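You operate a simulated robot arm through the tools that you are given. There is no shell and no other tool.

You run a simulated robot arm. Do the job below in one go: nothing can be reset, and whatever is moved stays where it is left.

## Task
Put things in order on the whole length of the belt. At the end: the yellow sander is in the black small tray; the brown wood tile from the whole length of the belt stands where the yellow sander stood; the orange balance weight from the whole length of the belt stands where the brown wood tile stood; the green key stands where the orange balance weight stood; the black stop plug from the whole length of the belt stands where the green key stood; whatever was shut is shut again. Leave all else as you found it, and nothing knocked over.

It is judged by the outcome, as a careful person would: the job done as asked, and still so three seconds after it is handed in. It fails if anything else is knocked over, pushed out of place, dropped, spilled or broken.

## Robot
A 5-joint arm with a two-finger parallel gripper, fixed in place. Base frame: the origin is at the foot of the arm, x ahead of it, y to its left, z up; the work surface is at about z = 0. Readings come in m, rad, newtons and seconds.
With the tool pointing down near the work surface it reaches from about 0.26 to 0.68 m from the base axis. Its first joint turns from -1.152 to 1.152 rad. The tool tilts only in the upright plane through the base axis and itself; it spins freely about its own axis. Payload 2.9 kg.
The tool frame sits at the grasp point between the pads (the TCP): z along the fingers, y along the line on which they close. The tips reach 0.03 m beyond it. The gripper opens to 0.11 m. The fingers are 0.02 m wide and 0.01 m thick; the gripper's body (0.048 by 0.112 m) begins 0.055 m behind the TCP.
Orientation is told as [roll, pitch, yaw] about the base's x, y, z axes, in that order, counted from this pose: with the fingers straight down and closing along the base's y, the tool's x points along the base's -x, its y along +y and its z along -z.

## Interface
- The arm moves only by the tool arm_command. Its argument "deltas" is a list of rows, each a list of 7 numbers: the shift along the tool's x, y, z in m, then the turn, a rotation vector about the tool's x, y, z in degrees, then the closure, from 0 (fully open) to 1 (shut). In form: [[tx, ty, tz, ax, ay, az, claw], ...]. A call has 1 to 20 rows; each row shifts and turns the commanded pose from where the row before left it, along the tool's axes as they then stand. Each row takes 0.2 s and may step no farther than 0.05 m and 0.15 rad from the row before; otherwise, or with a gripper value out of range, the whole call is refused. A pose out of reach is approached as far as the arm can. The call stops where the force on the tool passes 40 N (or 10 N more than at its start, if that is more) or the arm is blocked; 0.2 s more then pass. Each finger travels about 0.108 m/s and halts on what it meets, pressing with about 30 N; the grip force reading is that of the motor and also rises with nothing between the fingers. The clock runs only during rows and for 0.2 s after the last one: add rows that do not move to give the fingers time. The reply holds the time, the measured pose of the TCP, the force on the tool along the base axes, the opening and the grip force, in the units named above and with some noise, with the torque about the TCP (base axes, N m) and any sound that the robot's microphone picked up, and new pictures: "pictures" is both (left out), scene, wrist or none.
- Cameras (640 x 400 px; columns grow to the right, rows downward): "scene" is fixed at [0.026, -0.4432, 0.6089]; the picture's right is [0.85, -0.53, 0.00], its down [-0.27, -0.44, -0.86] and it looks along [0.45, 0.73, -0.52] (base axes); focal length 312 px, centre (320, 200). "wrist" rides on the gripper at [0.072, 0.017, -0.103] in the tool frame; the picture's right is [-0.23, 0.97, 0.00], its down [-0.76, -0.18, -0.62] and it looks along [-0.61, -0.14, 0.78] (tool axes); focal length 222 px, centre (320, 200). There is no depth. A picture from a camera that has moved, and an enlarged one, comes with that camera's place and axes in the base frame and with its lens.
- enlarge(camera, box): a new picture of the part [left, top, right, bottom] of that camera's present view, enlarged. The clock stands still meanwhile.
- close_job(): hands the job in; it is judged then, once.

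Places have to be worked out from the pictures, the camera data and where the tool is seen. Open the gripper and draw the arm clear of the work before you hand the job in, unless the task says otherwise.

The tools are called as name(argument=value, ...) on one line, values as JSON. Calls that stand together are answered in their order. arm_command: Moves the arm, as the interface text tells. Its arguments: {"type":"object","properties":{"deltas":{"type":"array"},"pictures":{"type":"string","enum":["both","scene","wrist","none"]}},"required":["deltas"]} The other tools are called the same way: enlarge (camera, box) takes an enlarged picture of a part of a camera's view; close_job () hands the job in.

At the start:

```text
clock: 0.0
eef_pos: [0.4417, 0.227, 0.3375]
tcp_rot: [0.001, -0.001, -0.001]
contact_force: [0.5, -0.3, -0.2]
ft_torque: [0.0, -0.03, 0.0]
finger_gap: 0.1098
finger_force: 0.0
```

scene: 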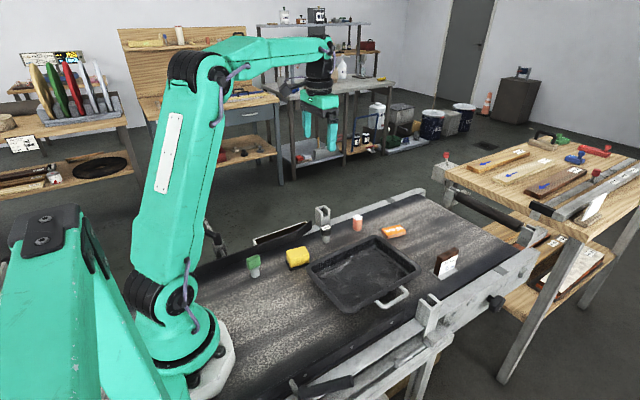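
wrist: 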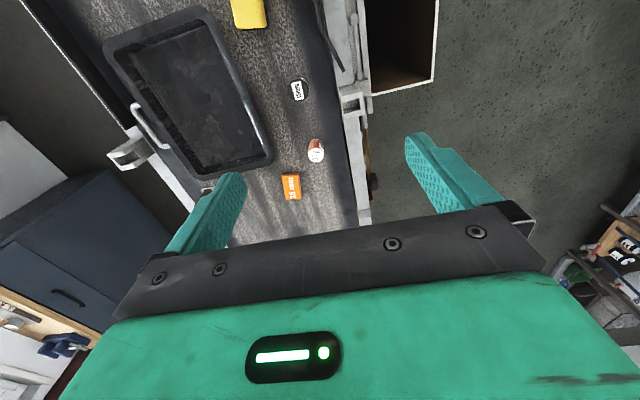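

I'll look closely at the belt in both views before moving anything.

enlarge(camera="scene", box=[220, 180, 420, 305])

enlarge(camera="scene", box=[380, 180, 580, 305])

enlarge(camera="wrist", box=[80, 0, 400, 200])

```text
3.20 times, centred on (320, 242) of scene
camera zoom: at [0.026, -0.4432, 0.6089], right [0.85, -0.53, 0.0], down [-0.27, -0.44, -0.86], along [0.45, 0.73, -0.52], focal length 998 px, centre (320, 64)
```

zoom: 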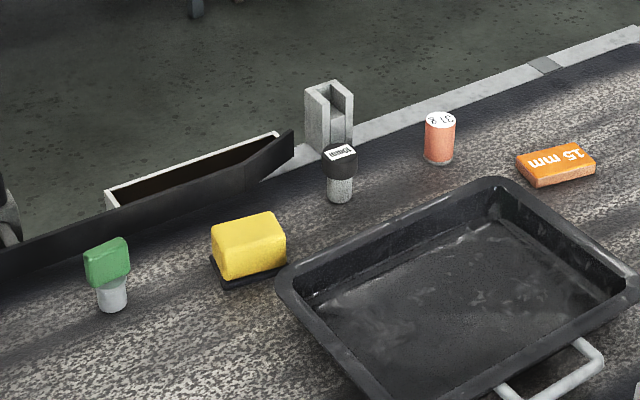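

```text
3.20 times, centred on (480, 242) of scene
camera zoom: at [0.026, -0.4432, 0.6089], right [0.85, -0.53, 0.0], down [-0.27, -0.44, -0.86], along [0.45, 0.73, -0.52], focal length 998 px, centre (-192, 64)
```

zoom: 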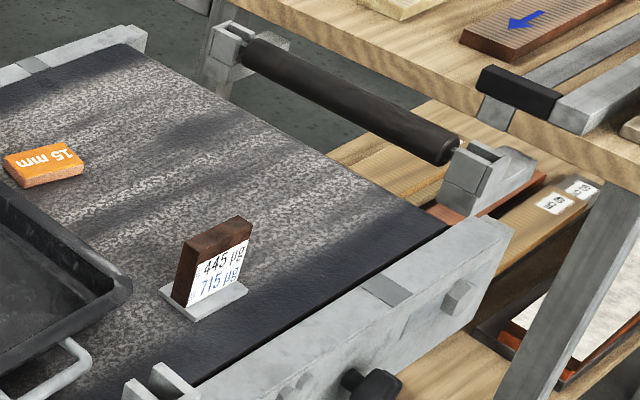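

```text
2.00 times, centred on (240, 100) of wrist
camera zoom: at [0.3698, 0.245, 0.4402], right [0.23, 0.97, 0.0], down [0.76, -0.18, 0.62], along [0.61, -0.14, -0.78], focal length 444 px, centre (480, 400)
```

zoom: 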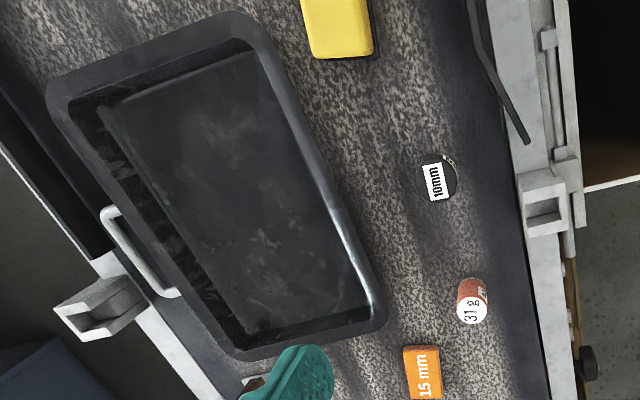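

The belt holds the green key, yellow sander, black "10mm" plug, salmon "31 g" cylinder (likely the balance weight), an orange "15 mm" block (a decoy), the upright brown tile and the black tray. I'll move the wrist camera over the near side for a closer look, well above everything.

arm_command(deltas=[[0.0283, -0.0154, 0.0175, 0, 0, 0, 0], [0.0283, -0.0154, 0.0175, 0, 0, 0, 0], [0.0283, -0.0154, 0.0175, 0, 0, 0, 0], [0.0283, -0.0154, 0.0175, 0, 0, 0, 0], [0.0283, -0.0154, 0.0175, 0, 0, 0, 0], [0, 0, 0, 0, 0, 0, 0]])

```text
clock: 1.4
eef_pos: [0.298, 0.1489, 0.2492]
tcp_rot: [0.001, 0.001, -0.001]
contact_force: [0.1, -0.5, 0.3]
ft_torque: [0.04, -0.01, 0.0]
finger_gap: 0.11
finger_force: 0.1
camera wrist: at [0.2251, 0.1674, 0.3527], right [0.23, 0.97, 0.0], down [0.76, -0.18, 0.62], along [0.61, -0.14, -0.78], focal length 222 px, centre (320, 200)
```

scene: 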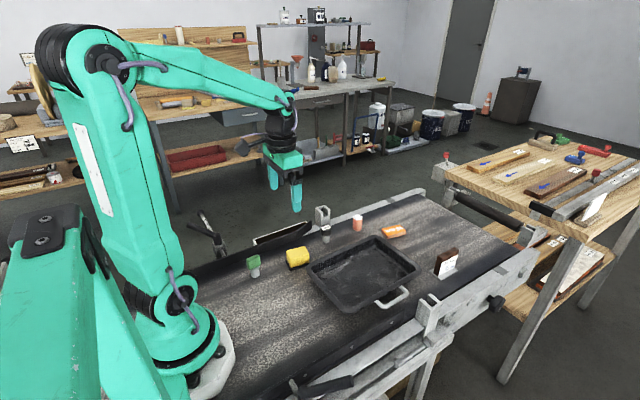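
wrist: 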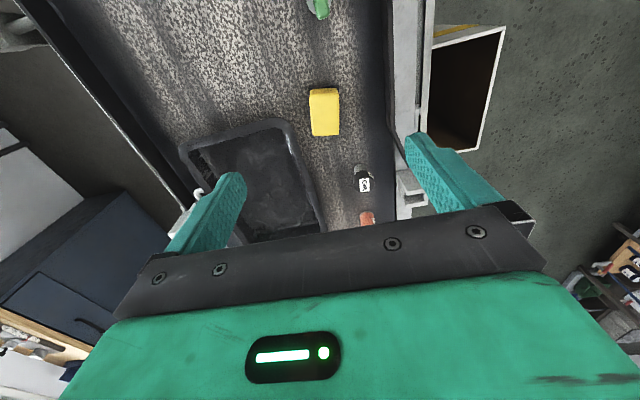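

The view runs with outward at the bottom. I'll enlarge the wrist picture for the objects' shapes.

enlarge(camera="wrist", box=[170, 0, 410, 150])

enlarge(camera="wrist", box=[170, 90, 410, 240])

enlarge(camera="scene", box=[300, 190, 420, 265])

enlarge(camera="scene", box=[230, 200, 350, 275])

enlarge(camera="scene", box=[420, 230, 480, 290])

```text
2.67 times, centred on (290, 75) of wrist
camera zoom: at [0.2251, 0.1674, 0.3527], right [0.23, 0.97, 0.0], down [0.76, -0.18, 0.62], along [0.61, -0.14, -0.78], focal length 592 px, centre (400, 533)
```

zoom: 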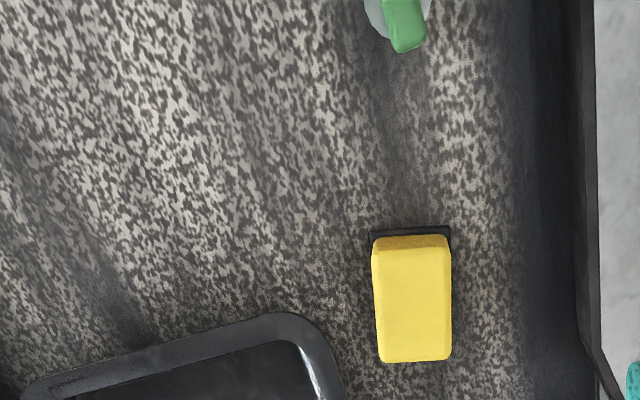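

```text
2.67 times, centred on (290, 165) of wrist
camera zoom: at [0.2251, 0.1674, 0.3527], right [0.23, 0.97, 0.0], down [0.76, -0.18, 0.62], along [0.61, -0.14, -0.78], focal length 592 px, centre (400, 293)
```

zoom: 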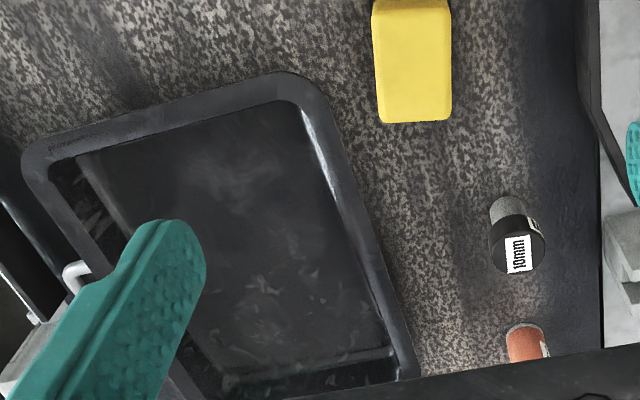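

```text
5.33 times, centred on (360, 228) of scene
camera zoom: at [0.026, -0.4432, 0.6089], right [0.85, -0.53, 0.0], down [-0.27, -0.44, -0.86], along [0.45, 0.73, -0.52], focal length 1664 px, centre (107, 53)
```

zoom: 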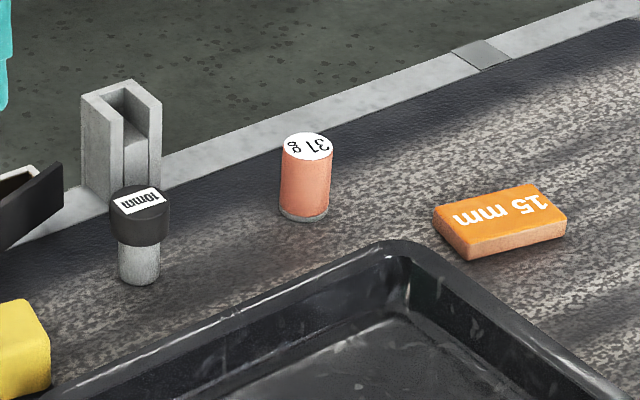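

```text
5.33 times, centred on (290, 238) of scene
camera zoom: at [0.026, -0.4432, 0.6089], right [0.85, -0.53, 0.0], down [-0.27, -0.44, -0.86], along [0.45, 0.73, -0.52], focal length 1664 px, centre (480, 0)
```

zoom: 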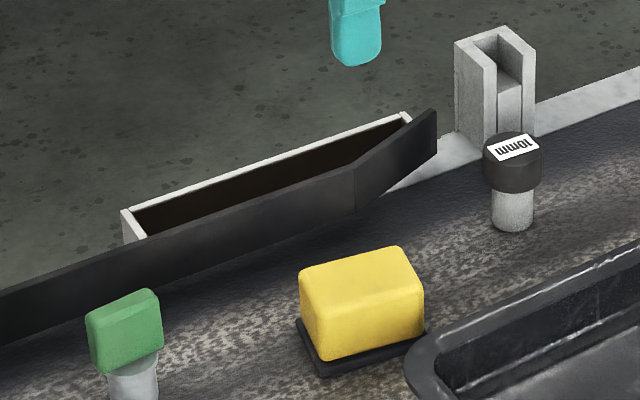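

```text
6.67 times, centred on (450, 260) of scene
camera zoom: at [0.026, -0.4432, 0.6089], right [0.85, -0.53, 0.0], down [-0.27, -0.44, -0.86], along [0.45, 0.73, -0.52], focal length 2080 px, centre (-547, -200)
```

zoom: 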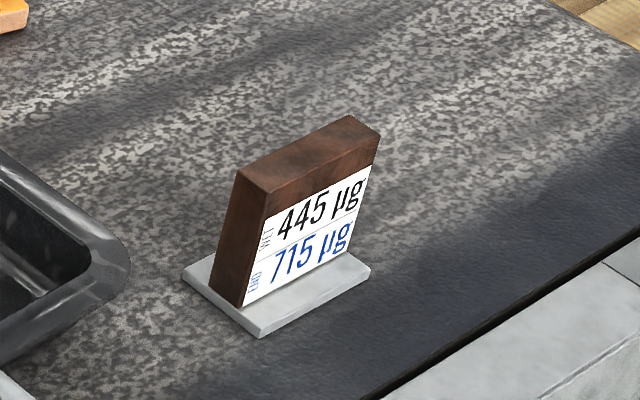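

The sander stands near (0.32, 0.152), about 0.06 × 0.038 m, turned about -10.5°, and the tray rim (y≈0.10) is close to it. I'll go above it with a partly closed gripper (0.06 m gap) and check the alignment.

arm_command(deltas=[[-0.0063, 0.001, 0.043, 0, 0, 0, 0.455], [-0.0063, 0.001, 0.043, 0, 0, 0, 0.455], [-0.0063, 0.001, 0.043, 0, 0, 0, 0.455], [0, 0, 0, 0, 0, 5.25, 0.455], [0, 0, 0, 0, 0, 5.25, 0.455], [0, 0, 0, 0, 0, 0, 0.455]])

```text
clock: 2.8
eef_pos: [0.3182, 0.1511, 0.1197]
tcp_rot: [0.0, 0.002, -0.185]
contact_force: [0.8, 0.2, -0.7]
ft_torque: [0.0, -0.03, 0.01]
finger_gap: 0.06
finger_force: 0.1
camera wrist: at [0.2502, 0.1827, 0.2238], right [0.4, 0.92, 0.0], down [0.72, -0.32, 0.62], along [0.57, -0.25, -0.78], focal length 222 px, centre (320, 200)
```

scene: 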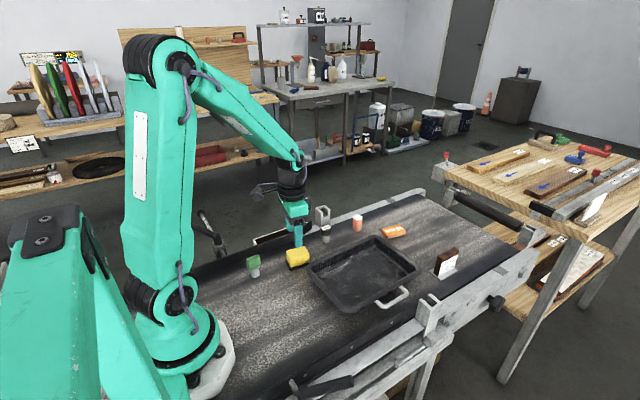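
wrist: 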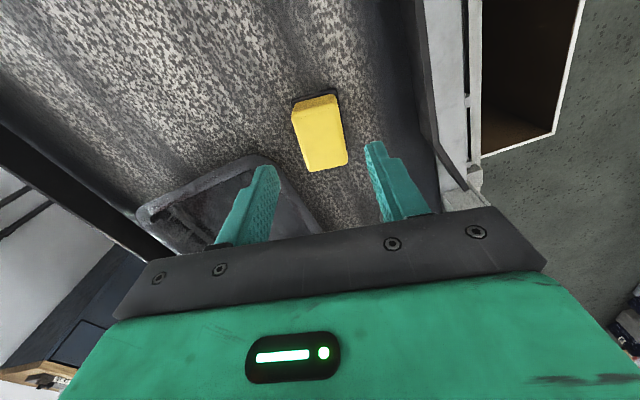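

The sander sits centred between the fingers (centre ≈ (0.321, 0.152), yaw ≈ -13°). I'll add 2.5° of turn, shift slightly and descend to z≈0.043.

arm_command(deltas=[[-0.003, 0.0015, 0.025, 0, 0, 2.5, 0.455], [0, 0, 0.03, 0, 0, 0, 0.455], [0, 0, 0.022, 0, 0, 0, 0.455], [0, 0, 0, 0, 0, 0, 0.455]])

```text
clock: 3.8
eef_pos: [0.3224, 0.1545, 0.0442]
tcp_rot: [0.001, 0.0, -0.226]
contact_force: [0.4, -0.3, -0.3]
ft_torque: [0.0, 0.01, 0.0]
finger_gap: 0.06
finger_force: 0.0
camera wrist: at [0.255, 0.189, 0.1469], right [0.44, 0.9, 0.0], down [0.7, -0.35, 0.62], along [0.56, -0.27, -0.78], focal length 222 px, centre (320, 200)
```

scene: 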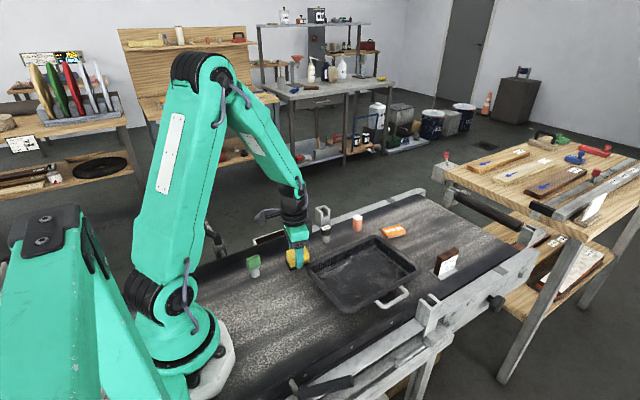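
wrist: 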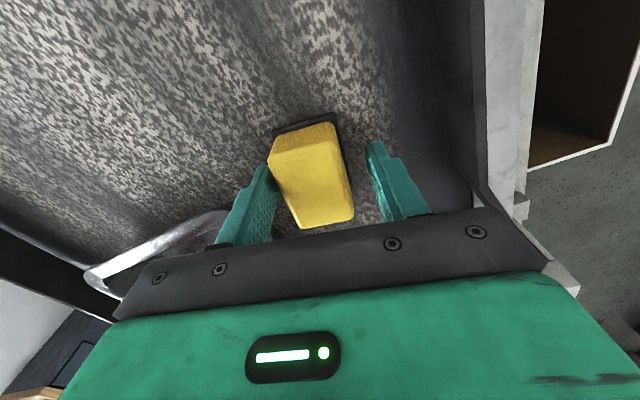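

The gripper straddles the sander, a couple of mm off to its left. I'll correct by 3 mm and close.

arm_command(deltas=[[0, -0.003, 0, 0, 0, 0, 0.455], [0, 0, 0, 0, 0, 0, 0.6], [0, 0, 0, 0, 0, 0, 0.8], [0, 0, 0, 0, 0, 0, 0.8], [0, 0, 0, 0, 0, 0, 0.8]], pictures="wrist")

```text
clock: 5.0
eef_pos: [0.321, 0.1522, 0.0439]
tcp_rot: [0.0, 0.0, -0.229]
contact_force: [0.2, 0.8, 0.3]
ft_torque: [-0.01, -0.03, 0.01]
finger_gap: 0.044
finger_force: 30.2
camera wrist: at [0.2547, 0.1861, 0.1472], right [0.44, 0.9, 0.0], down [0.7, -0.35, 0.62], along [0.56, -0.28, -0.78], focal length 222 px, centre (320, 200)
```

wrist: 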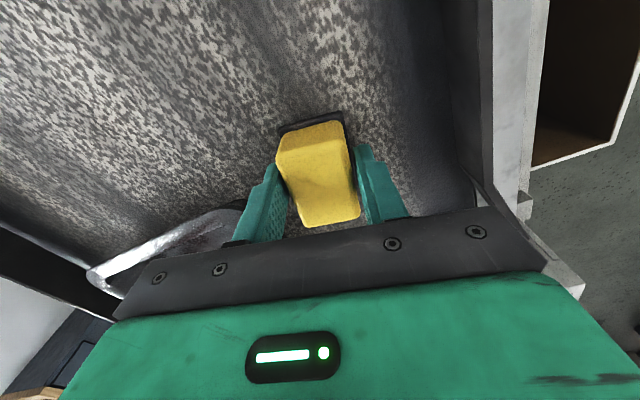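

The grip is firm at 0.044 m. I'll lift to z≈0.16 and carry it over the middle of the tray.

arm_command(deltas=[[0, 0, -0.03, 0, 0, 0, 0.8], [0, 0, -0.045, 0, 0, 0, 0.8], [0, 0, -0.045, 0, 0, 0, 0.8], [-0.0346, -0.0284, 0, 0, 0, 0, 0.8], [-0.0346, -0.0284, 0, 0, 0, 0, 0.8], [-0.0346, -0.0284, 0, 0, 0, 0, 0.8], [-0.0346, -0.0284, 0, 0, 0, 0, 0.8], [0, 0, 0, 0, 0, -6.55, 0.8], [0, 0, 0, 0, 0, -6.55, 0.8], [0, 0, 0, 0, 0, 0, 0.8]])

```text
clock: 7.2
eef_pos: [0.4305, 0.0096, 0.162]
tcp_rot: [0.0, 0.001, 0.002]
contact_force: [-0.2, 0.6, -1.9]
ft_torque: [-0.03, 0.05, 0.03]
finger_gap: 0.044
finger_force: 29.8
camera wrist: at [0.3573, 0.0271, 0.2653], right [0.22, 0.97, 0.0], down [0.76, -0.18, 0.62], along [0.61, -0.14, -0.78], focal length 222 px, centre (320, 200)
```

scene: 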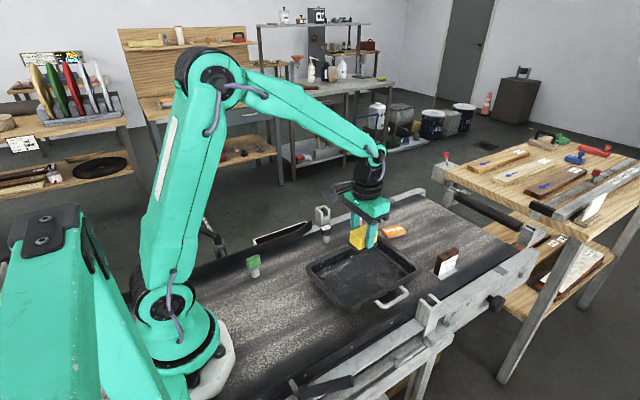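
wrist: 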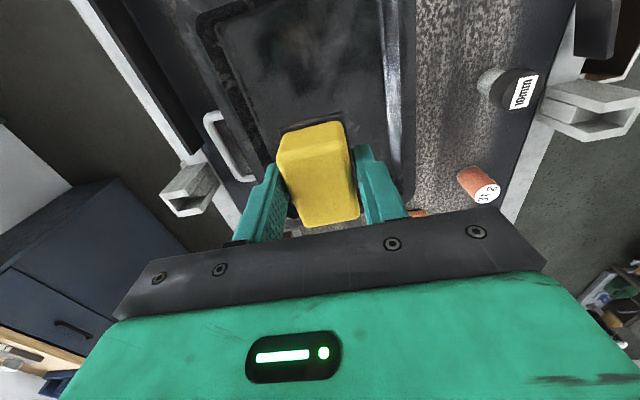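

The tray floor spans about x 0.34–0.53, y -0.075–0.078, so the sander is over its middle. I'll lower it to just above the floor.

arm_command(deltas=[[0, 0, 0.04, 0, 0, 0, 0.8], [0, 0, 0.04, 0, 0, 0, 0.8], [0, 0, 0.028, 0, 0, 0, 0.8], [0, 0, 0, 0, 0, 0, 0.8]], pictures="both")

arm_command(deltas=[[0, 0, 0.003, 0, 0, 0, 0.8], [0, 0, 0, 0, 0, 0, 0.8]], pictures="none")

```text
clock: 8.2
eef_pos: [0.432, 0.0084, 0.0568]
tcp_rot: [-0.001, -0.001, 0.003]
contact_force: [0.4, -1.0, -1.5]
ft_torque: [-0.03, -0.01, 0.03]
finger_gap: 0.0437
finger_force: 30.4
camera wrist: at [0.3592, 0.0278, 0.1608], right [0.23, 0.97, 0.0], down [0.76, -0.18, 0.62], along [0.61, -0.14, -0.78], focal length 222 px, centre (320, 200)
```

scene: 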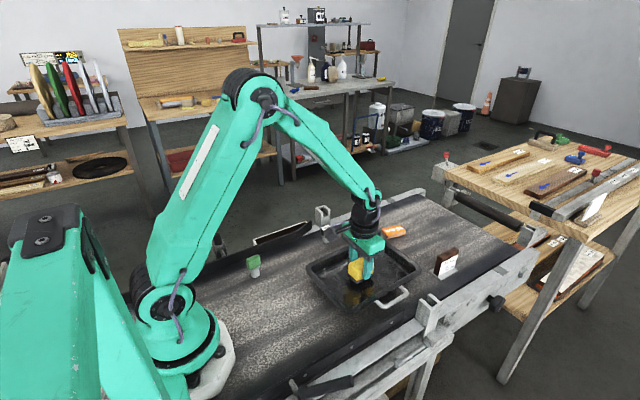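
wrist: 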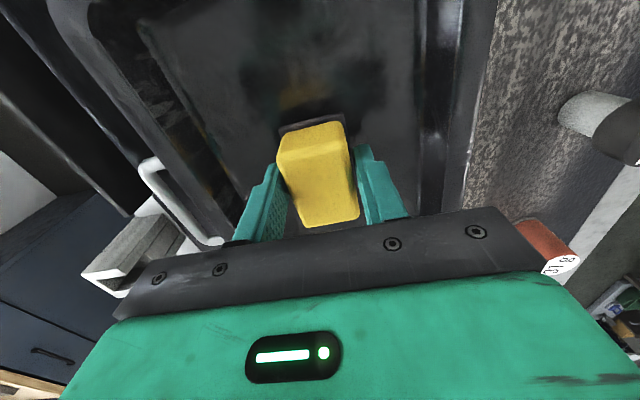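

```text
clock: 8.8
eef_pos: [0.432, 0.0101, 0.0533]
tcp_rot: [0.0, 0.0, 0.001]
contact_force: [0.0, 0.0, -2.1]
ft_torque: [0.01, 0.0, 0.01]
finger_gap: 0.0435
finger_force: 30.3
```

No contact yet (about -2 N is the sander's weight). I'll step down a few mm at a time.

arm_command(deltas=[[0, 0, 0.003, 0, 0, 0, 0.8], [0, 0, 0, 0, 0, 0, 0.8]], pictures="none")

arm_command(deltas=[[0, 0, 0.002, 0, 0, 0, 0.8], [0, 0, 0, 0, 0, 0, 0.8]], pictures="none")

```text
clock: 9.4
eef_pos: [0.4314, 0.0098, 0.0493]
tcp_rot: [-0.001, 0.0, 0.002]
contact_force: [-0.1, -0.6, -1.8]
ft_torque: [-0.03, 0.0, -0.01]
finger_gap: 0.0436
finger_force: 29.8
```

```text
clock: 10.0
eef_pos: [0.4326, 0.0103, 0.049]
tcp_rot: [0.0, 0.0, 0.003]
contact_force: [-4.8, 0.3, 7.0]
ft_torque: [-0.02, 0.09, 0.08]
finger_gap: 0.0438
finger_force: 30.0
```

Contact is made at z≈0.049. I'll release to a 0.07 m gap and rise straight up, then look down at the belt with the sander out.

arm_command(deltas=[[0, 0, 0, 0, 0, 0, 0.5], [0, 0, 0, 0, 0, 0, 0.36], [0, 0, 0, 0, 0, 0, 0.36], [0, 0, -0.03, 0, 0, 0, 0.36], [0, 0, -0.045, 0, 0, 0, 0.36], [0, 0, -0.045, 0, 0, 0, 0.36], [0, 0, -0.045, 0, 0, 0, 0.36], [0, 0, 0, 0, 0, 0, 0.36]])

```text
clock: 11.8
eef_pos: [0.4309, 0.0113, 0.211]
tcp_rot: [0.0, -0.001, -0.001]
contact_force: [-0.1, 1.4, 0.6]
ft_torque: [0.0, 0.0, 0.02]
finger_gap: 0.0702
finger_force: 0.1
camera wrist: at [0.3579, 0.0298, 0.3144], right [0.23, 0.97, 0.0], down [0.76, -0.18, 0.62], along [0.61, -0.14, -0.78], focal length 222 px, centre (320, 200)
```

scene: 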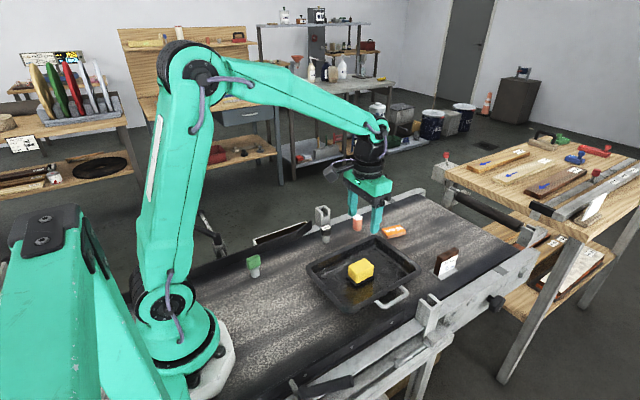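
wrist: 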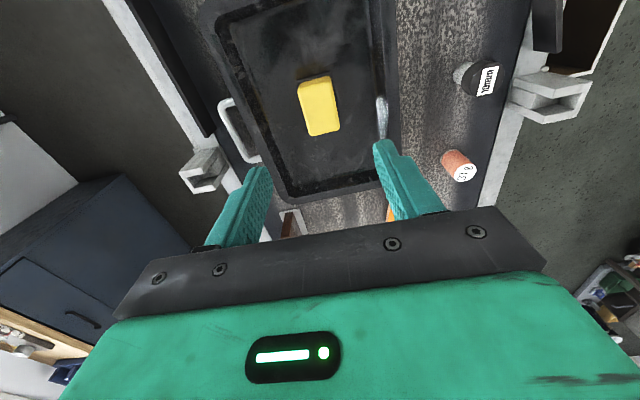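

The sander is in the tray. From the scene view the tile's foot plate is about 0.068 × 0.040 m, axis-aligned, centred near (0.643, -0.088), top around z 0.055. I'll move above it.

arm_command(deltas=[[-0.0353, -0.0165, 0.0, 0, 0, 0, 0.36], [-0.0353, -0.0165, 0.0, 0, 0, 0, 0.36], [-0.0353, -0.0165, 0.0, 0, 0, 0, 0.36], [-0.0353, -0.0165, 0.0, 0, 0, 0, 0.36], [-0.0353, -0.0165, 0.0, 0, 0, 0, 0.36], [-0.0353, -0.0165, 0.0, 0, 0, 0, 0.36], [0, 0, 0.04, 0, 0, 0, 0.36], [0, 0, 0, 0, 0, 0, 0.36]])

```text
clock: 13.6
eef_pos: [0.6411, -0.0893, 0.1752]
tcp_rot: [0.001, 0.001, 0.001]
contact_force: [0.3, 0.0, -0.5]
ft_torque: [-0.03, 0.02, 0.0]
finger_gap: 0.0702
finger_force: 0.0
camera wrist: at [0.5685, -0.0711, 0.2776], right [0.23, 0.97, 0.0], down [0.76, -0.18, 0.62], along [0.61, -0.14, -0.78], focal length 222 px, centre (320, 200)
```

scene: 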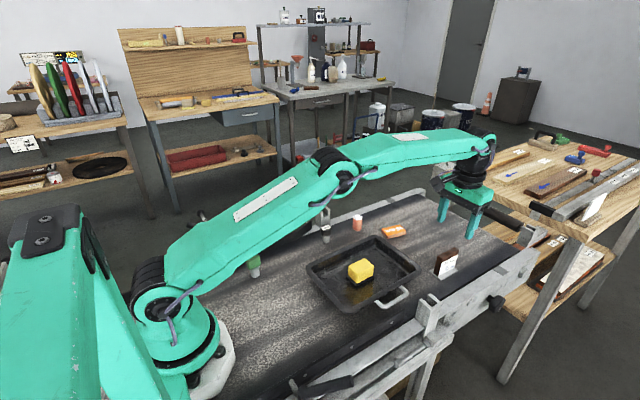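
wrist: 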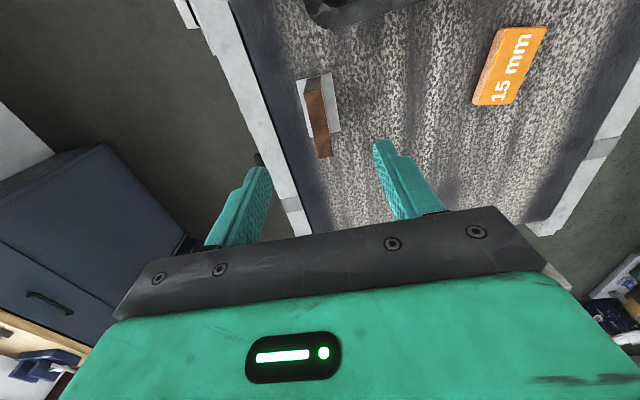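

enlarge(camera="wrist", box=[270, 50, 390, 180])

```text
3.08 times, centred on (330, 115) of wrist
camera zoom: at [0.5685, -0.0711, 0.2776], right [0.23, 0.97, 0.0], down [0.76, -0.18, 0.62], along [0.61, -0.14, -0.78], focal length 684 px, centre (289, 462)
```

zoom: 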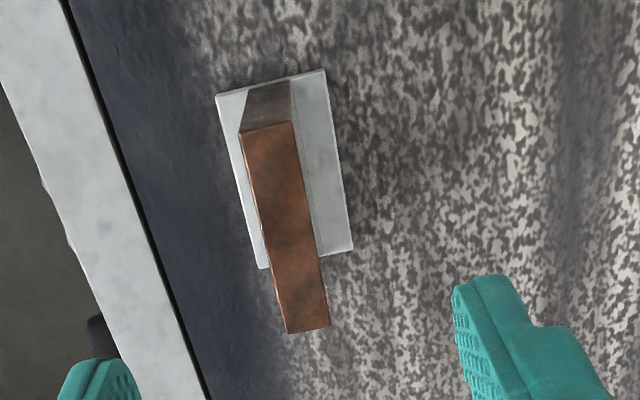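

The wood tile is about 0.016 m thick and centred near (0.646, -0.090), right under the gripper. I'll descend to z≈0.046 (tips clear of the foot plate) and close.

arm_command(deltas=[[-0.002, -0.0008, 0.045, 0, 0, 0, 0.36], [0, 0, 0.045, 0, 0, 0, 0.36], [0, 0, 0.0385, 0, 0, 0, 0.36], [0, 0, 0, 0, 0, 0, 0.36]])

```text
clock: 14.6
eef_pos: [0.6413, -0.0875, 0.0448]
tcp_rot: [0.0, 0.001, 0.002]
contact_force: [0.8, -0.2, 0.3]
ft_torque: [0.01, -0.04, 0.05]
finger_gap: 0.0703
finger_force: 0.0
camera wrist: at [0.5681, -0.0705, 0.1478], right [0.23, 0.97, 0.0], down [0.76, -0.18, 0.62], along [0.61, -0.14, -0.78], focal length 222 px, centre (320, 200)
```

scene: 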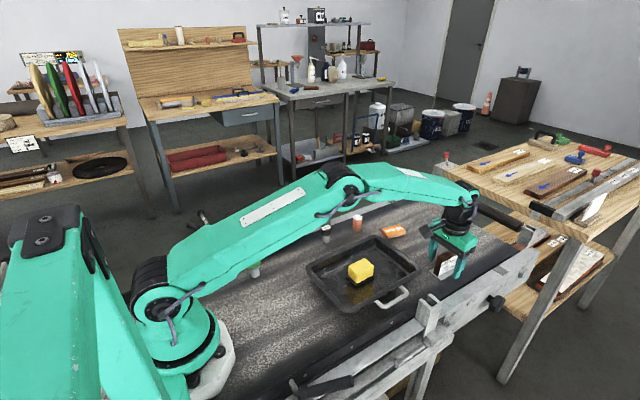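
wrist: 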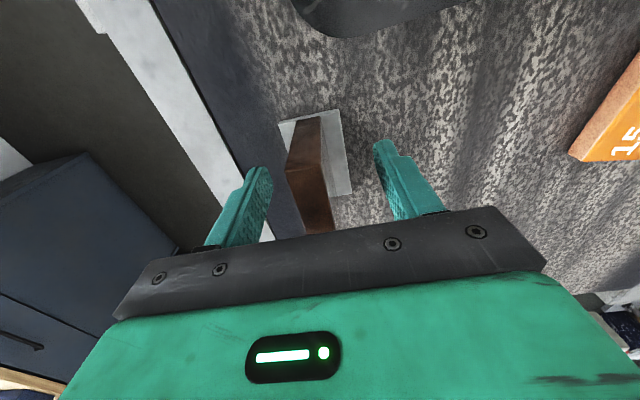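

Aligned within about 2 mm. I'll nudge 2 mm to the right and close.

arm_command(deltas=[[0, -0.002, 0, 0, 0, 0, 0.6], [0, 0, 0, 0, 0, 0, 0.8], [0, 0, 0, 0, 0, 0, 1], [0, 0, 0, 0, 0, 0, 1]], pictures="wrist")

```text
clock: 15.6
eef_pos: [0.6427, -0.0915, 0.0439]
tcp_rot: [0.001, 0.0, 0.001]
contact_force: [0.3, 2.2, 0.7]
ft_torque: [0.08, -0.03, 0.01]
finger_gap: 0.016
finger_force: 30.1
camera wrist: at [0.5701, -0.0733, 0.1479], right [0.23, 0.97, 0.0], down [0.76, -0.18, 0.62], along [0.61, -0.14, -0.78], focal length 222 px, centre (320, 200)
```

wrist: 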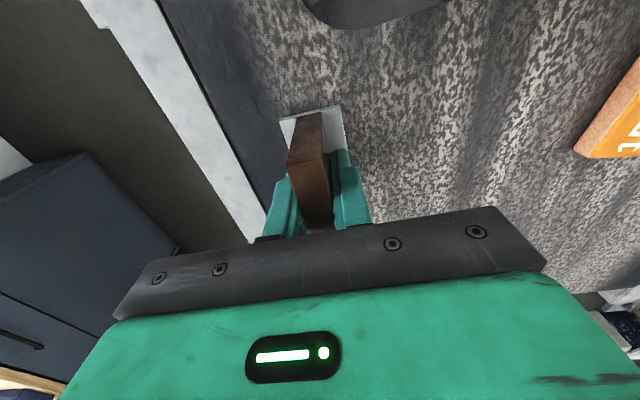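

Gripped at 0.016 m. I'll lift and see whether the grey foot plate comes along.

arm_command(deltas=[[0, 0, -0.02, 0, 0, 0, 1], [0, 0, -0.04, 0, 0, 0, 1], [0, 0, -0.045, 0, 0, 0, 1], [0, 0, 0, 0, 0, 0, 1]])

```text
clock: 16.6
eef_pos: [0.6466, -0.0915, 0.1483]
tcp_rot: [0.0, 0.001, 0.001]
contact_force: [0.8, 0.1, -3.1]
ft_torque: [-0.01, 0.04, 0.03]
finger_gap: 0.0155
finger_force: 29.6
camera wrist: at [0.5745, -0.0728, 0.2519], right [0.23, 0.97, 0.0], down [0.76, -0.18, 0.62], along [0.61, -0.14, -0.78], focal length 222 px, centre (320, 200)
```

scene: 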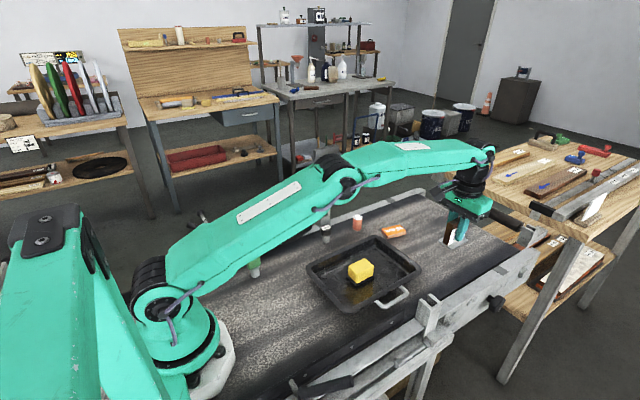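
wrist: 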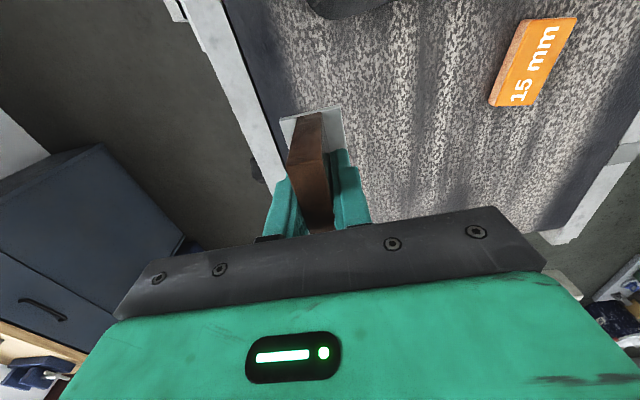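

The foot plate is part of the tile and comes with it. I'll carry it at this height over the tray to the sander's old place, (0.321, 0.152).

arm_command(deltas=[[0.0362, 0.027, 0, 0, 0, 0, 1], [0.0362, 0.027, 0, 0, 0, 0, 1], [0.0362, 0.027, 0, 0, 0, 0, 1], [0.0362, 0.027, 0, 0, 0, 0, 1], [0.0362, 0.027, 0, 0, 0, 0, 1], [0.0362, 0.027, 0, 0, 0, 0, 1], [0.0362, 0.027, 0, 0, 0, 0, 1], [0.0362, 0.027, 0, 0, 0, 0, 1], [0.0362, 0.027, 0, 0, 0, 0, 1], [0, 0, 0, 0, 0, 0, 1]])

```text
clock: 18.8
eef_pos: [0.3188, 0.1511, 0.1467]
tcp_rot: [0.0, 0.001, 0.0]
contact_force: [-0.4, 0.4, -1.8]
ft_torque: [0.0, -0.01, -0.01]
finger_gap: 0.016
finger_force: 30.3
camera wrist: at [0.2461, 0.17, 0.2498], right [0.23, 0.97, 0.0], down [0.76, -0.18, 0.62], along [0.61, -0.14, -0.78], focal length 222 px, centre (320, 200)
```

scene: 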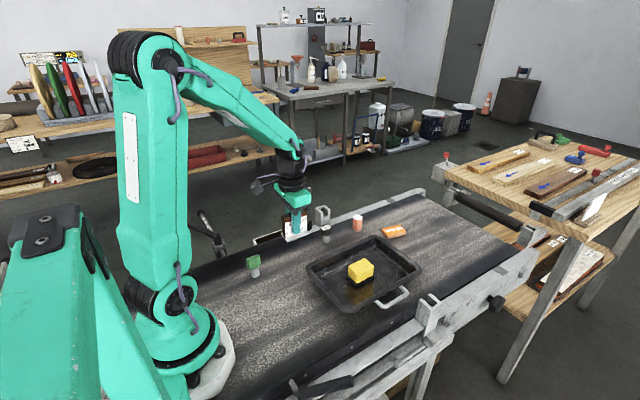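
wrist: 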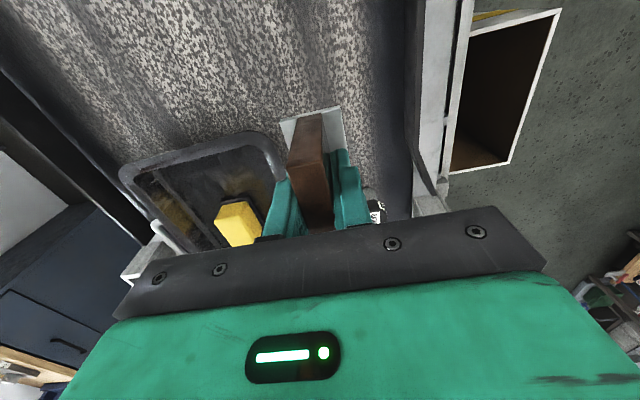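

Over the sander's spot. I'll lower to just above contact (grip height was z≈0.044).

arm_command(deltas=[[0, 0, 0.04, 0, 0, 0, 1], [0, 0, 0.035, 0, 0, 0, 1], [0, 0, 0.022, 0, 0, 0, 1], [0, 0, 0, 0, 0, 0, 1]], pictures="scene")

arm_command(deltas=[[0, 0, 0.003, 0, 0, 0, 1], [0, 0, 0, 0, 0, 0, 1]], pictures="none")

```text
clock: 19.8
eef_pos: [0.3174, 0.1509, 0.0498]
tcp_rot: [0.0, -0.001, 0.0]
contact_force: [-0.7, 0.2, -2.2]
ft_torque: [-0.04, 0.0, 0.01]
finger_gap: 0.0161
finger_force: 29.9
```

scene: 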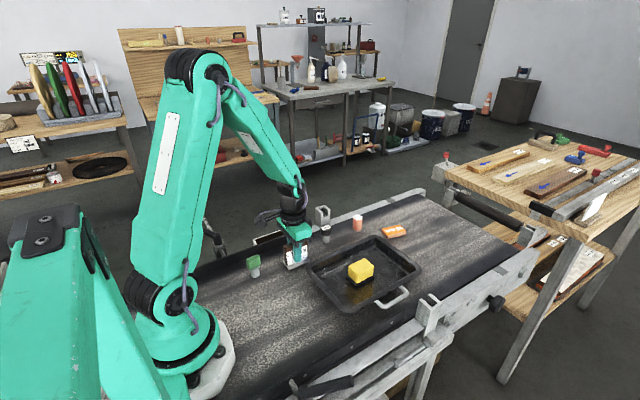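

```text
clock: 20.4
eef_pos: [0.3177, 0.1508, 0.0477]
tcp_rot: [-0.001, 0.0, 0.001]
contact_force: [0.0, -0.4, -2.5]
ft_torque: [-0.01, 0.01, -0.04]
finger_gap: 0.0158
finger_force: 30.0
```

arm_command(deltas=[[-0.001, 0.001, 0.003, 0, 0, 0, 1], [0, 0, 0, 0, 0, 0, 1]], pictures="none")

arm_command(deltas=[[0, 0, 0.0015, 0, 0, 0, 1], [0, 0, 0, 0, 0, 0, 1]], pictures="none")

```text
clock: 21.0
eef_pos: [0.3207, 0.1511, 0.0448]
tcp_rot: [0.0, 0.0, 0.0]
contact_force: [1.4, 0.0, -2.1]
ft_torque: [0.03, 0.0, 0.01]
finger_gap: 0.0155
finger_force: 30.1
```

```text
clock: 21.6
eef_pos: [0.3194, 0.1513, 0.0436]
tcp_rot: [-0.002, -0.003, 0.004]
contact_force: [-13.7, 11.9, 25.4]
ft_torque: [0.13, 0.21, -0.06]
finger_gap: 0.016
finger_force: 30.1
```

Firm contact. I'll back off 1 mm, open to about a 0.05 m gap and rise straight up.

arm_command(deltas=[[0, 0, -0.001, 0, 0, 0, 1], [0, 0, 0, 0, 0, 0, 0.75], [0, 0, 0, 0, 0, 0, 0.55], [0, 0, 0, 0, 0, 0, 0.55], [0, 0, -0.03, 0, 0, 0, 0.55], [0, 0, -0.045, 0, 0, 0, 0.55], [0, 0, -0.045, 0, 0, 0, 0.55], [0, 0, -0.04, 0, 0, 0, 0.55], [0, 0, 0, 0, 0, 0, 0.55]])

```text
clock: 23.6
eef_pos: [0.322, 0.1516, 0.2052]
tcp_rot: [-0.001, 0.0, 0.001]
contact_force: [-0.1, 0.9, 0.5]
ft_torque: [0.01, 0.02, -0.03]
finger_gap: 0.0495
finger_force: 0.0
camera wrist: at [0.2483, 0.1698, 0.3088], right [0.23, 0.97, 0.0], down [0.76, -0.18, 0.62], along [0.61, -0.14, -0.78], focal length 222 px, centre (320, 200)
```

scene: 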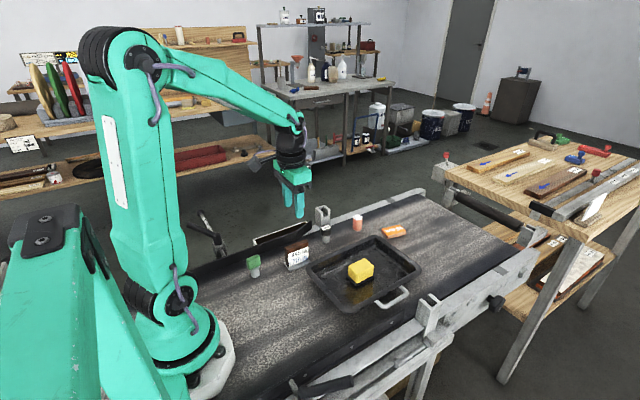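
wrist: 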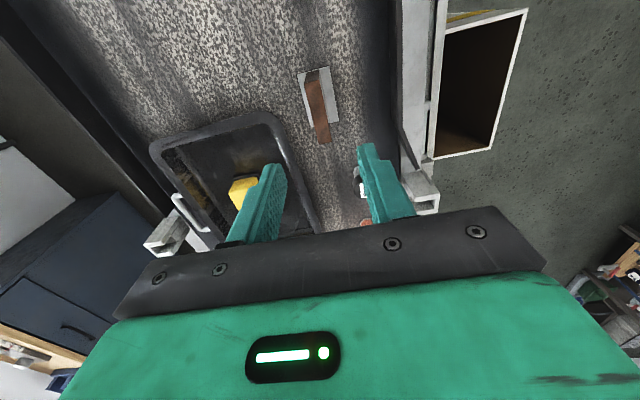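

The tile stands in the sander's place. Next I'll go above the 31 g cylinder near (0.564, 0.191) to look.

arm_command(deltas=[[-0.039, 0.0057, 0, 0, 0, 0, 0.455], [-0.039, 0.0057, 0, 0, 0, 0, 0.455], [-0.039, 0.0057, 0, 0, 0, 0, 0.455], [-0.039, 0.0057, 0, 0, 0, 0, 0.455], [-0.039, 0.0057, 0, 0, 0, 0, 0.455], [-0.039, 0.0057, 0, 0, 0, 0, 0.455], [0, 0, 0, 0, 0, 0, 0.455]])

enlarge(camera="wrist", box=[260, 0, 500, 200])

```text
clock: 25.2
eef_pos: [0.555, 0.182, 0.2046]
tcp_rot: [0.001, 0.001, 0.001]
contact_force: [-0.7, 0.5, 0.0]
ft_torque: [-0.02, -0.02, -0.02]
finger_gap: 0.0599
finger_force: 0.1
camera wrist: at [0.4827, 0.2004, 0.3083], right [0.23, 0.97, 0.0], down [0.76, -0.18, 0.62], along [0.61, -0.14, -0.78], focal length 222 px, centre (320, 200)
```

scene: 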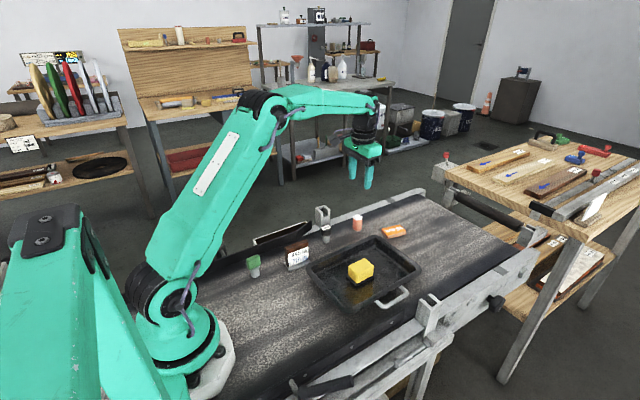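
wrist: 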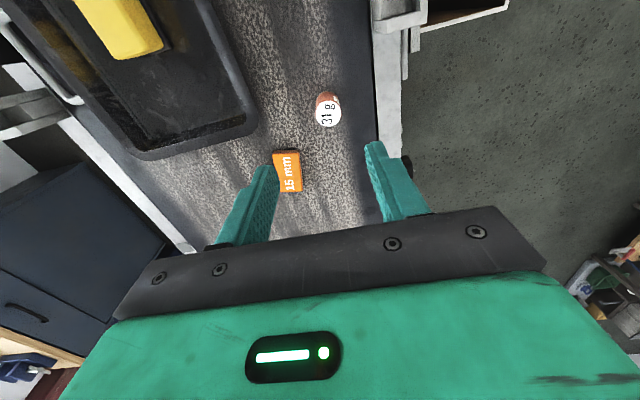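

```text
2.00 times, centred on (380, 100) of wrist
camera zoom: at [0.4827, 0.2004, 0.3083], right [0.23, 0.97, 0.0], down [0.76, -0.18, 0.62], along [0.61, -0.14, -0.78], focal length 444 px, centre (200, 400)
```

zoom: 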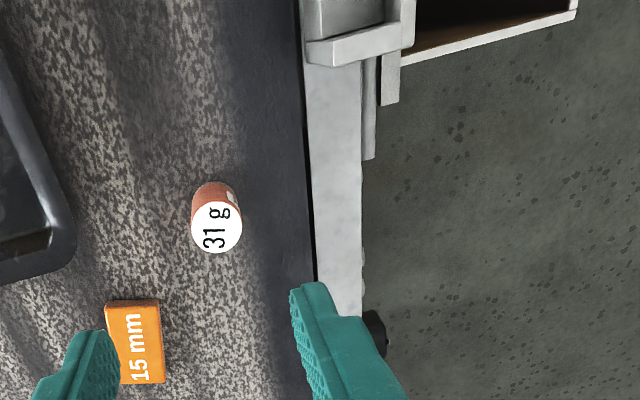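

The weight is about 0.03 m across, 0.05 m tall, at about (0.561, 0.190), and the belt edge is at y≈0.25. I'll align and descend to z≈0.038.

arm_command(deltas=[[-0.006, 0.008, 0.03, 0, 0, 0, 0.455], [0, 0, 0.045, 0, 0, 0, 0.455], [0, 0, 0.045, 0, 0, 0, 0.455], [0, 0, 0, 0, 0, 0, 0.455]], pictures="wrist")

```text
clock: 26.2
eef_pos: [0.5648, 0.191, 0.0846]
tcp_rot: [0.0, 0.0, -0.001]
contact_force: [-0.9, 0.2, -1.2]
ft_torque: [0.0, -0.03, -0.02]
finger_gap: 0.0599
finger_force: 0.0
camera wrist: at [0.4911, 0.2084, 0.1886], right [0.23, 0.97, 0.0], down [0.76, -0.18, 0.62], along [0.61, -0.14, -0.78], focal length 222 px, centre (320, 200)
```

wrist: 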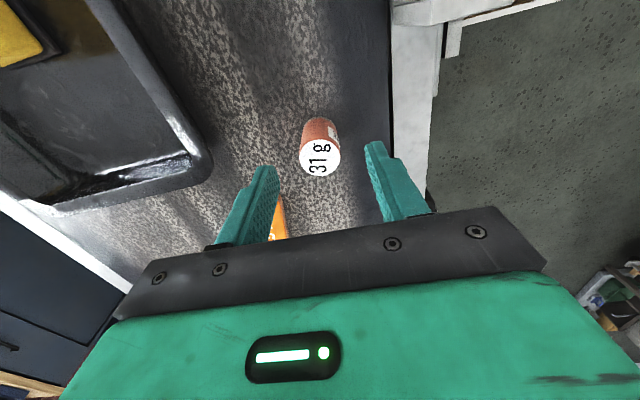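

Centred: weight at about (0.563, 0.191). Descending and closing.

arm_command(deltas=[[0.001, 0, 0.03, 0, 0, 0, 0.455], [0, 0, 0.0165, 0, 0, 0, 0.455], [0, 0, 0, 0, 0, 0, 0.6], [0, 0, 0, 0, 0, 0, 0.85], [0, 0, 0, 0, 0, 0, 1], [0, 0, 0, 0, 0, 0, 1]], pictures="wrist")

```text
clock: 27.6
eef_pos: [0.5588, 0.1909, 0.0376]
tcp_rot: [0.0, 0.0, 0.001]
contact_force: [0.2, 0.0, 0.7]
ft_torque: [0.0, -0.02, -0.02]
finger_gap: 0.0283
finger_force: 30.0
camera wrist: at [0.4865, 0.2084, 0.1414], right [0.23, 0.97, 0.0], down [0.76, -0.18, 0.62], along [0.61, -0.14, -0.78], focal length 222 px, centre (320, 200)
```

wrist: 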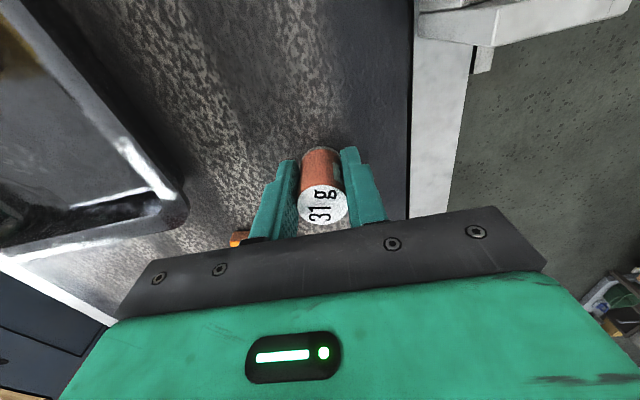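

Gripped at 0.028 m. I'll lift and carry it to where the tile stood, (0.644, -0.089).

arm_command(deltas=[[0, 0, -0.03, 0, 0, 0, 1], [0, 0, -0.04, 0, 0, 0, 1], [0, 0, -0.04, 0, 0, 0, 1], [-0.0117, -0.04, 0, 0, 0, 0, 1], [-0.0117, -0.04, 0, 0, 0, 0, 1], [-0.0117, -0.04, 0, 0, 0, 0, 1], [-0.0117, -0.04, 0, 0, 0, 0, 1], [-0.0117, -0.04, 0, 0, 0, 0, 1], [-0.0117, -0.04, 0, 0, 0, 0, 1], [-0.0117, -0.04, 0, 0, 0, 0, 1], [0, 0, 0, 0, 0, 0, 1]])

```text
clock: 30.0
eef_pos: [0.6432, -0.082, 0.147]
tcp_rot: [-0.001, -0.001, 0.001]
contact_force: [0.4, 0.2, 0.5]
ft_torque: [0.0, -0.02, 0.01]
finger_gap: 0.0284
finger_force: 30.0
camera wrist: at [0.5703, -0.065, 0.2511], right [0.23, 0.97, 0.0], down [0.76, -0.18, 0.62], along [0.61, -0.14, -0.78], focal length 222 px, centre (320, 200)
```

scene: 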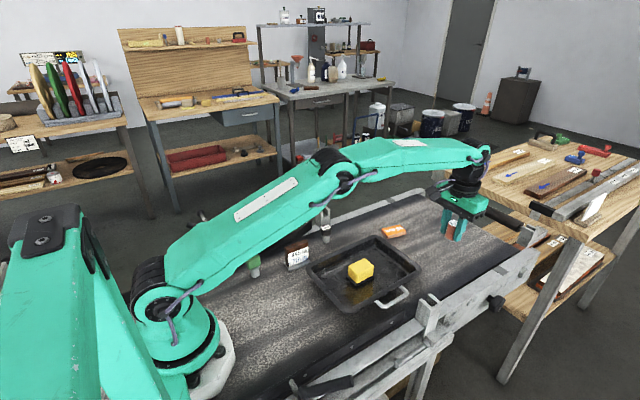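
wrist: 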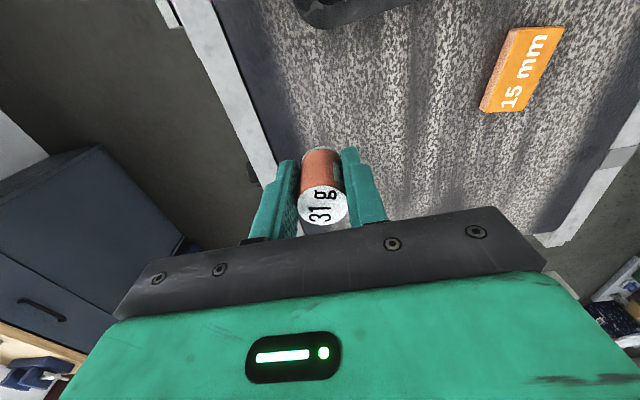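

I need 7 mm more in -y. Then I'll descend to just above contact.

arm_command(deltas=[[0, -0.007, 0.03, 0, 0, 0, 1], [0, 0, 0.04, 0, 0, 0, 1], [0, 0, 0.034, 0, 0, 0, 1], [0, 0, 0, 0, 0, 0, 1]], pictures="scene")

arm_command(deltas=[[0, 0, 0.003, 0, 0, 0, 1], [0, 0, 0, 0, 0, 0, 1]], pictures="none")

```text
clock: 31.0
eef_pos: [0.6433, -0.0935, 0.0466]
tcp_rot: [0.0, 0.001, 0.0]
contact_force: [0.2, 0.3, -0.6]
ft_torque: [-0.03, 0.01, 0.02]
finger_gap: 0.0288
finger_force: 30.4
```

scene: 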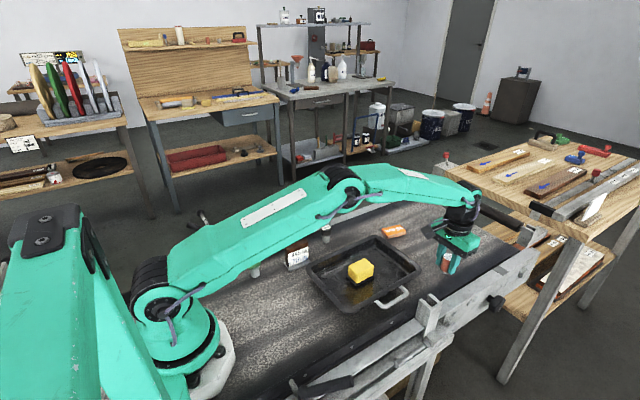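

```text
clock: 31.6
eef_pos: [0.6424, -0.0931, 0.0426]
tcp_rot: [0.0, 0.0, 0.0]
contact_force: [-0.9, 0.2, -0.3]
ft_torque: [0.01, -0.01, -0.02]
finger_gap: 0.0285
finger_force: 29.6
```

Slightly past in y. I'll shift +3 mm and keep stepping down.

arm_command(deltas=[[0, 0.003, 0.003, 0, 0, 0, 1], [0, 0, 0, 0, 0, 0, 1]], pictures="none")

arm_command(deltas=[[0, 0, 0.001, 0, 0, 0, 1], [0, 0, 0, 0, 0, 0, 1]], pictures="none")

```text
clock: 32.2
eef_pos: [0.6424, -0.0901, 0.0389]
tcp_rot: [0.0, -0.001, 0.002]
contact_force: [0.4, 0.1, -0.5]
ft_torque: [-0.01, 0.0, 0.02]
finger_gap: 0.0287
finger_force: 30.2
```

```text
clock: 32.8
eef_pos: [0.6411, -0.0896, 0.0382]
tcp_rot: [-0.001, -0.001, 0.002]
contact_force: [0.0, 0.9, -0.2]
ft_torque: [-0.03, -0.01, 0.03]
finger_gap: 0.0283
finger_force: 30.3
```

arm_command(deltas=[[0, 0, 0.001, 0, 0, 0, 1], [0, 0, 0, 0, 0, 0, 1]], pictures="none")

```text
clock: 33.4
eef_pos: [0.6419, -0.0891, 0.0381]
tcp_rot: [-0.001, -0.001, 0.003]
contact_force: [0.4, 2.0, 2.8]
ft_torque: [0.08, -0.04, 0.01]
finger_gap: 0.0284
finger_force: 29.9
```

Contact is beginning (2.8 N). I'll release gently and rise.

arm_command(deltas=[[0, 0, 0, 0, 0, 0, 0.7], [0, 0, 0, 0, 0, 0, 0.5], [0, 0, 0, 0, 0, 0, 0.4], [0, 0, -0.03, 0, 0, 0, 0.4], [0, 0, -0.045, 0, 0, 0, 0.4], [0, 0, -0.045, 0, 0, 0, 0.4], [0, 0, -0.04, 0, 0, 0, 0.4], [0, 0, 0, 0, 0, 0, 0.4]])

```text
clock: 35.2
eef_pos: [0.6395, -0.0905, 0.1985]
tcp_rot: [-0.001, 0.0, 0.0]
contact_force: [0.5, 0.8, 0.0]
ft_torque: [0.0, 0.04, -0.06]
finger_gap: 0.066
finger_force: 0.0
camera wrist: at [0.567, -0.0715, 0.3022], right [0.23, 0.97, 0.0], down [0.76, -0.18, 0.62], along [0.61, -0.14, -0.78], focal length 222 px, centre (320, 200)
```

scene: 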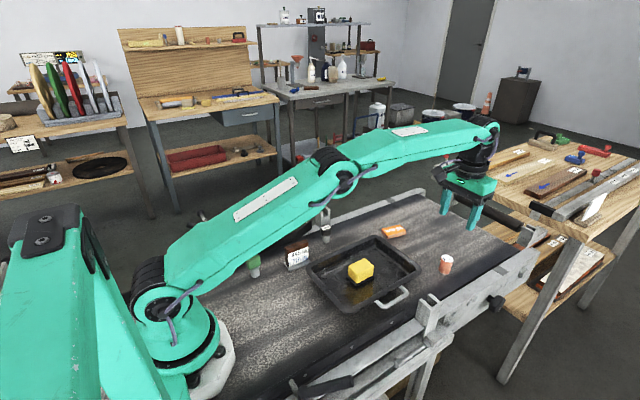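
wrist: 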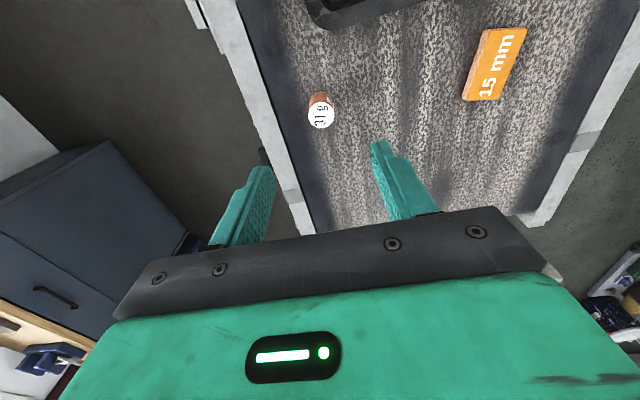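

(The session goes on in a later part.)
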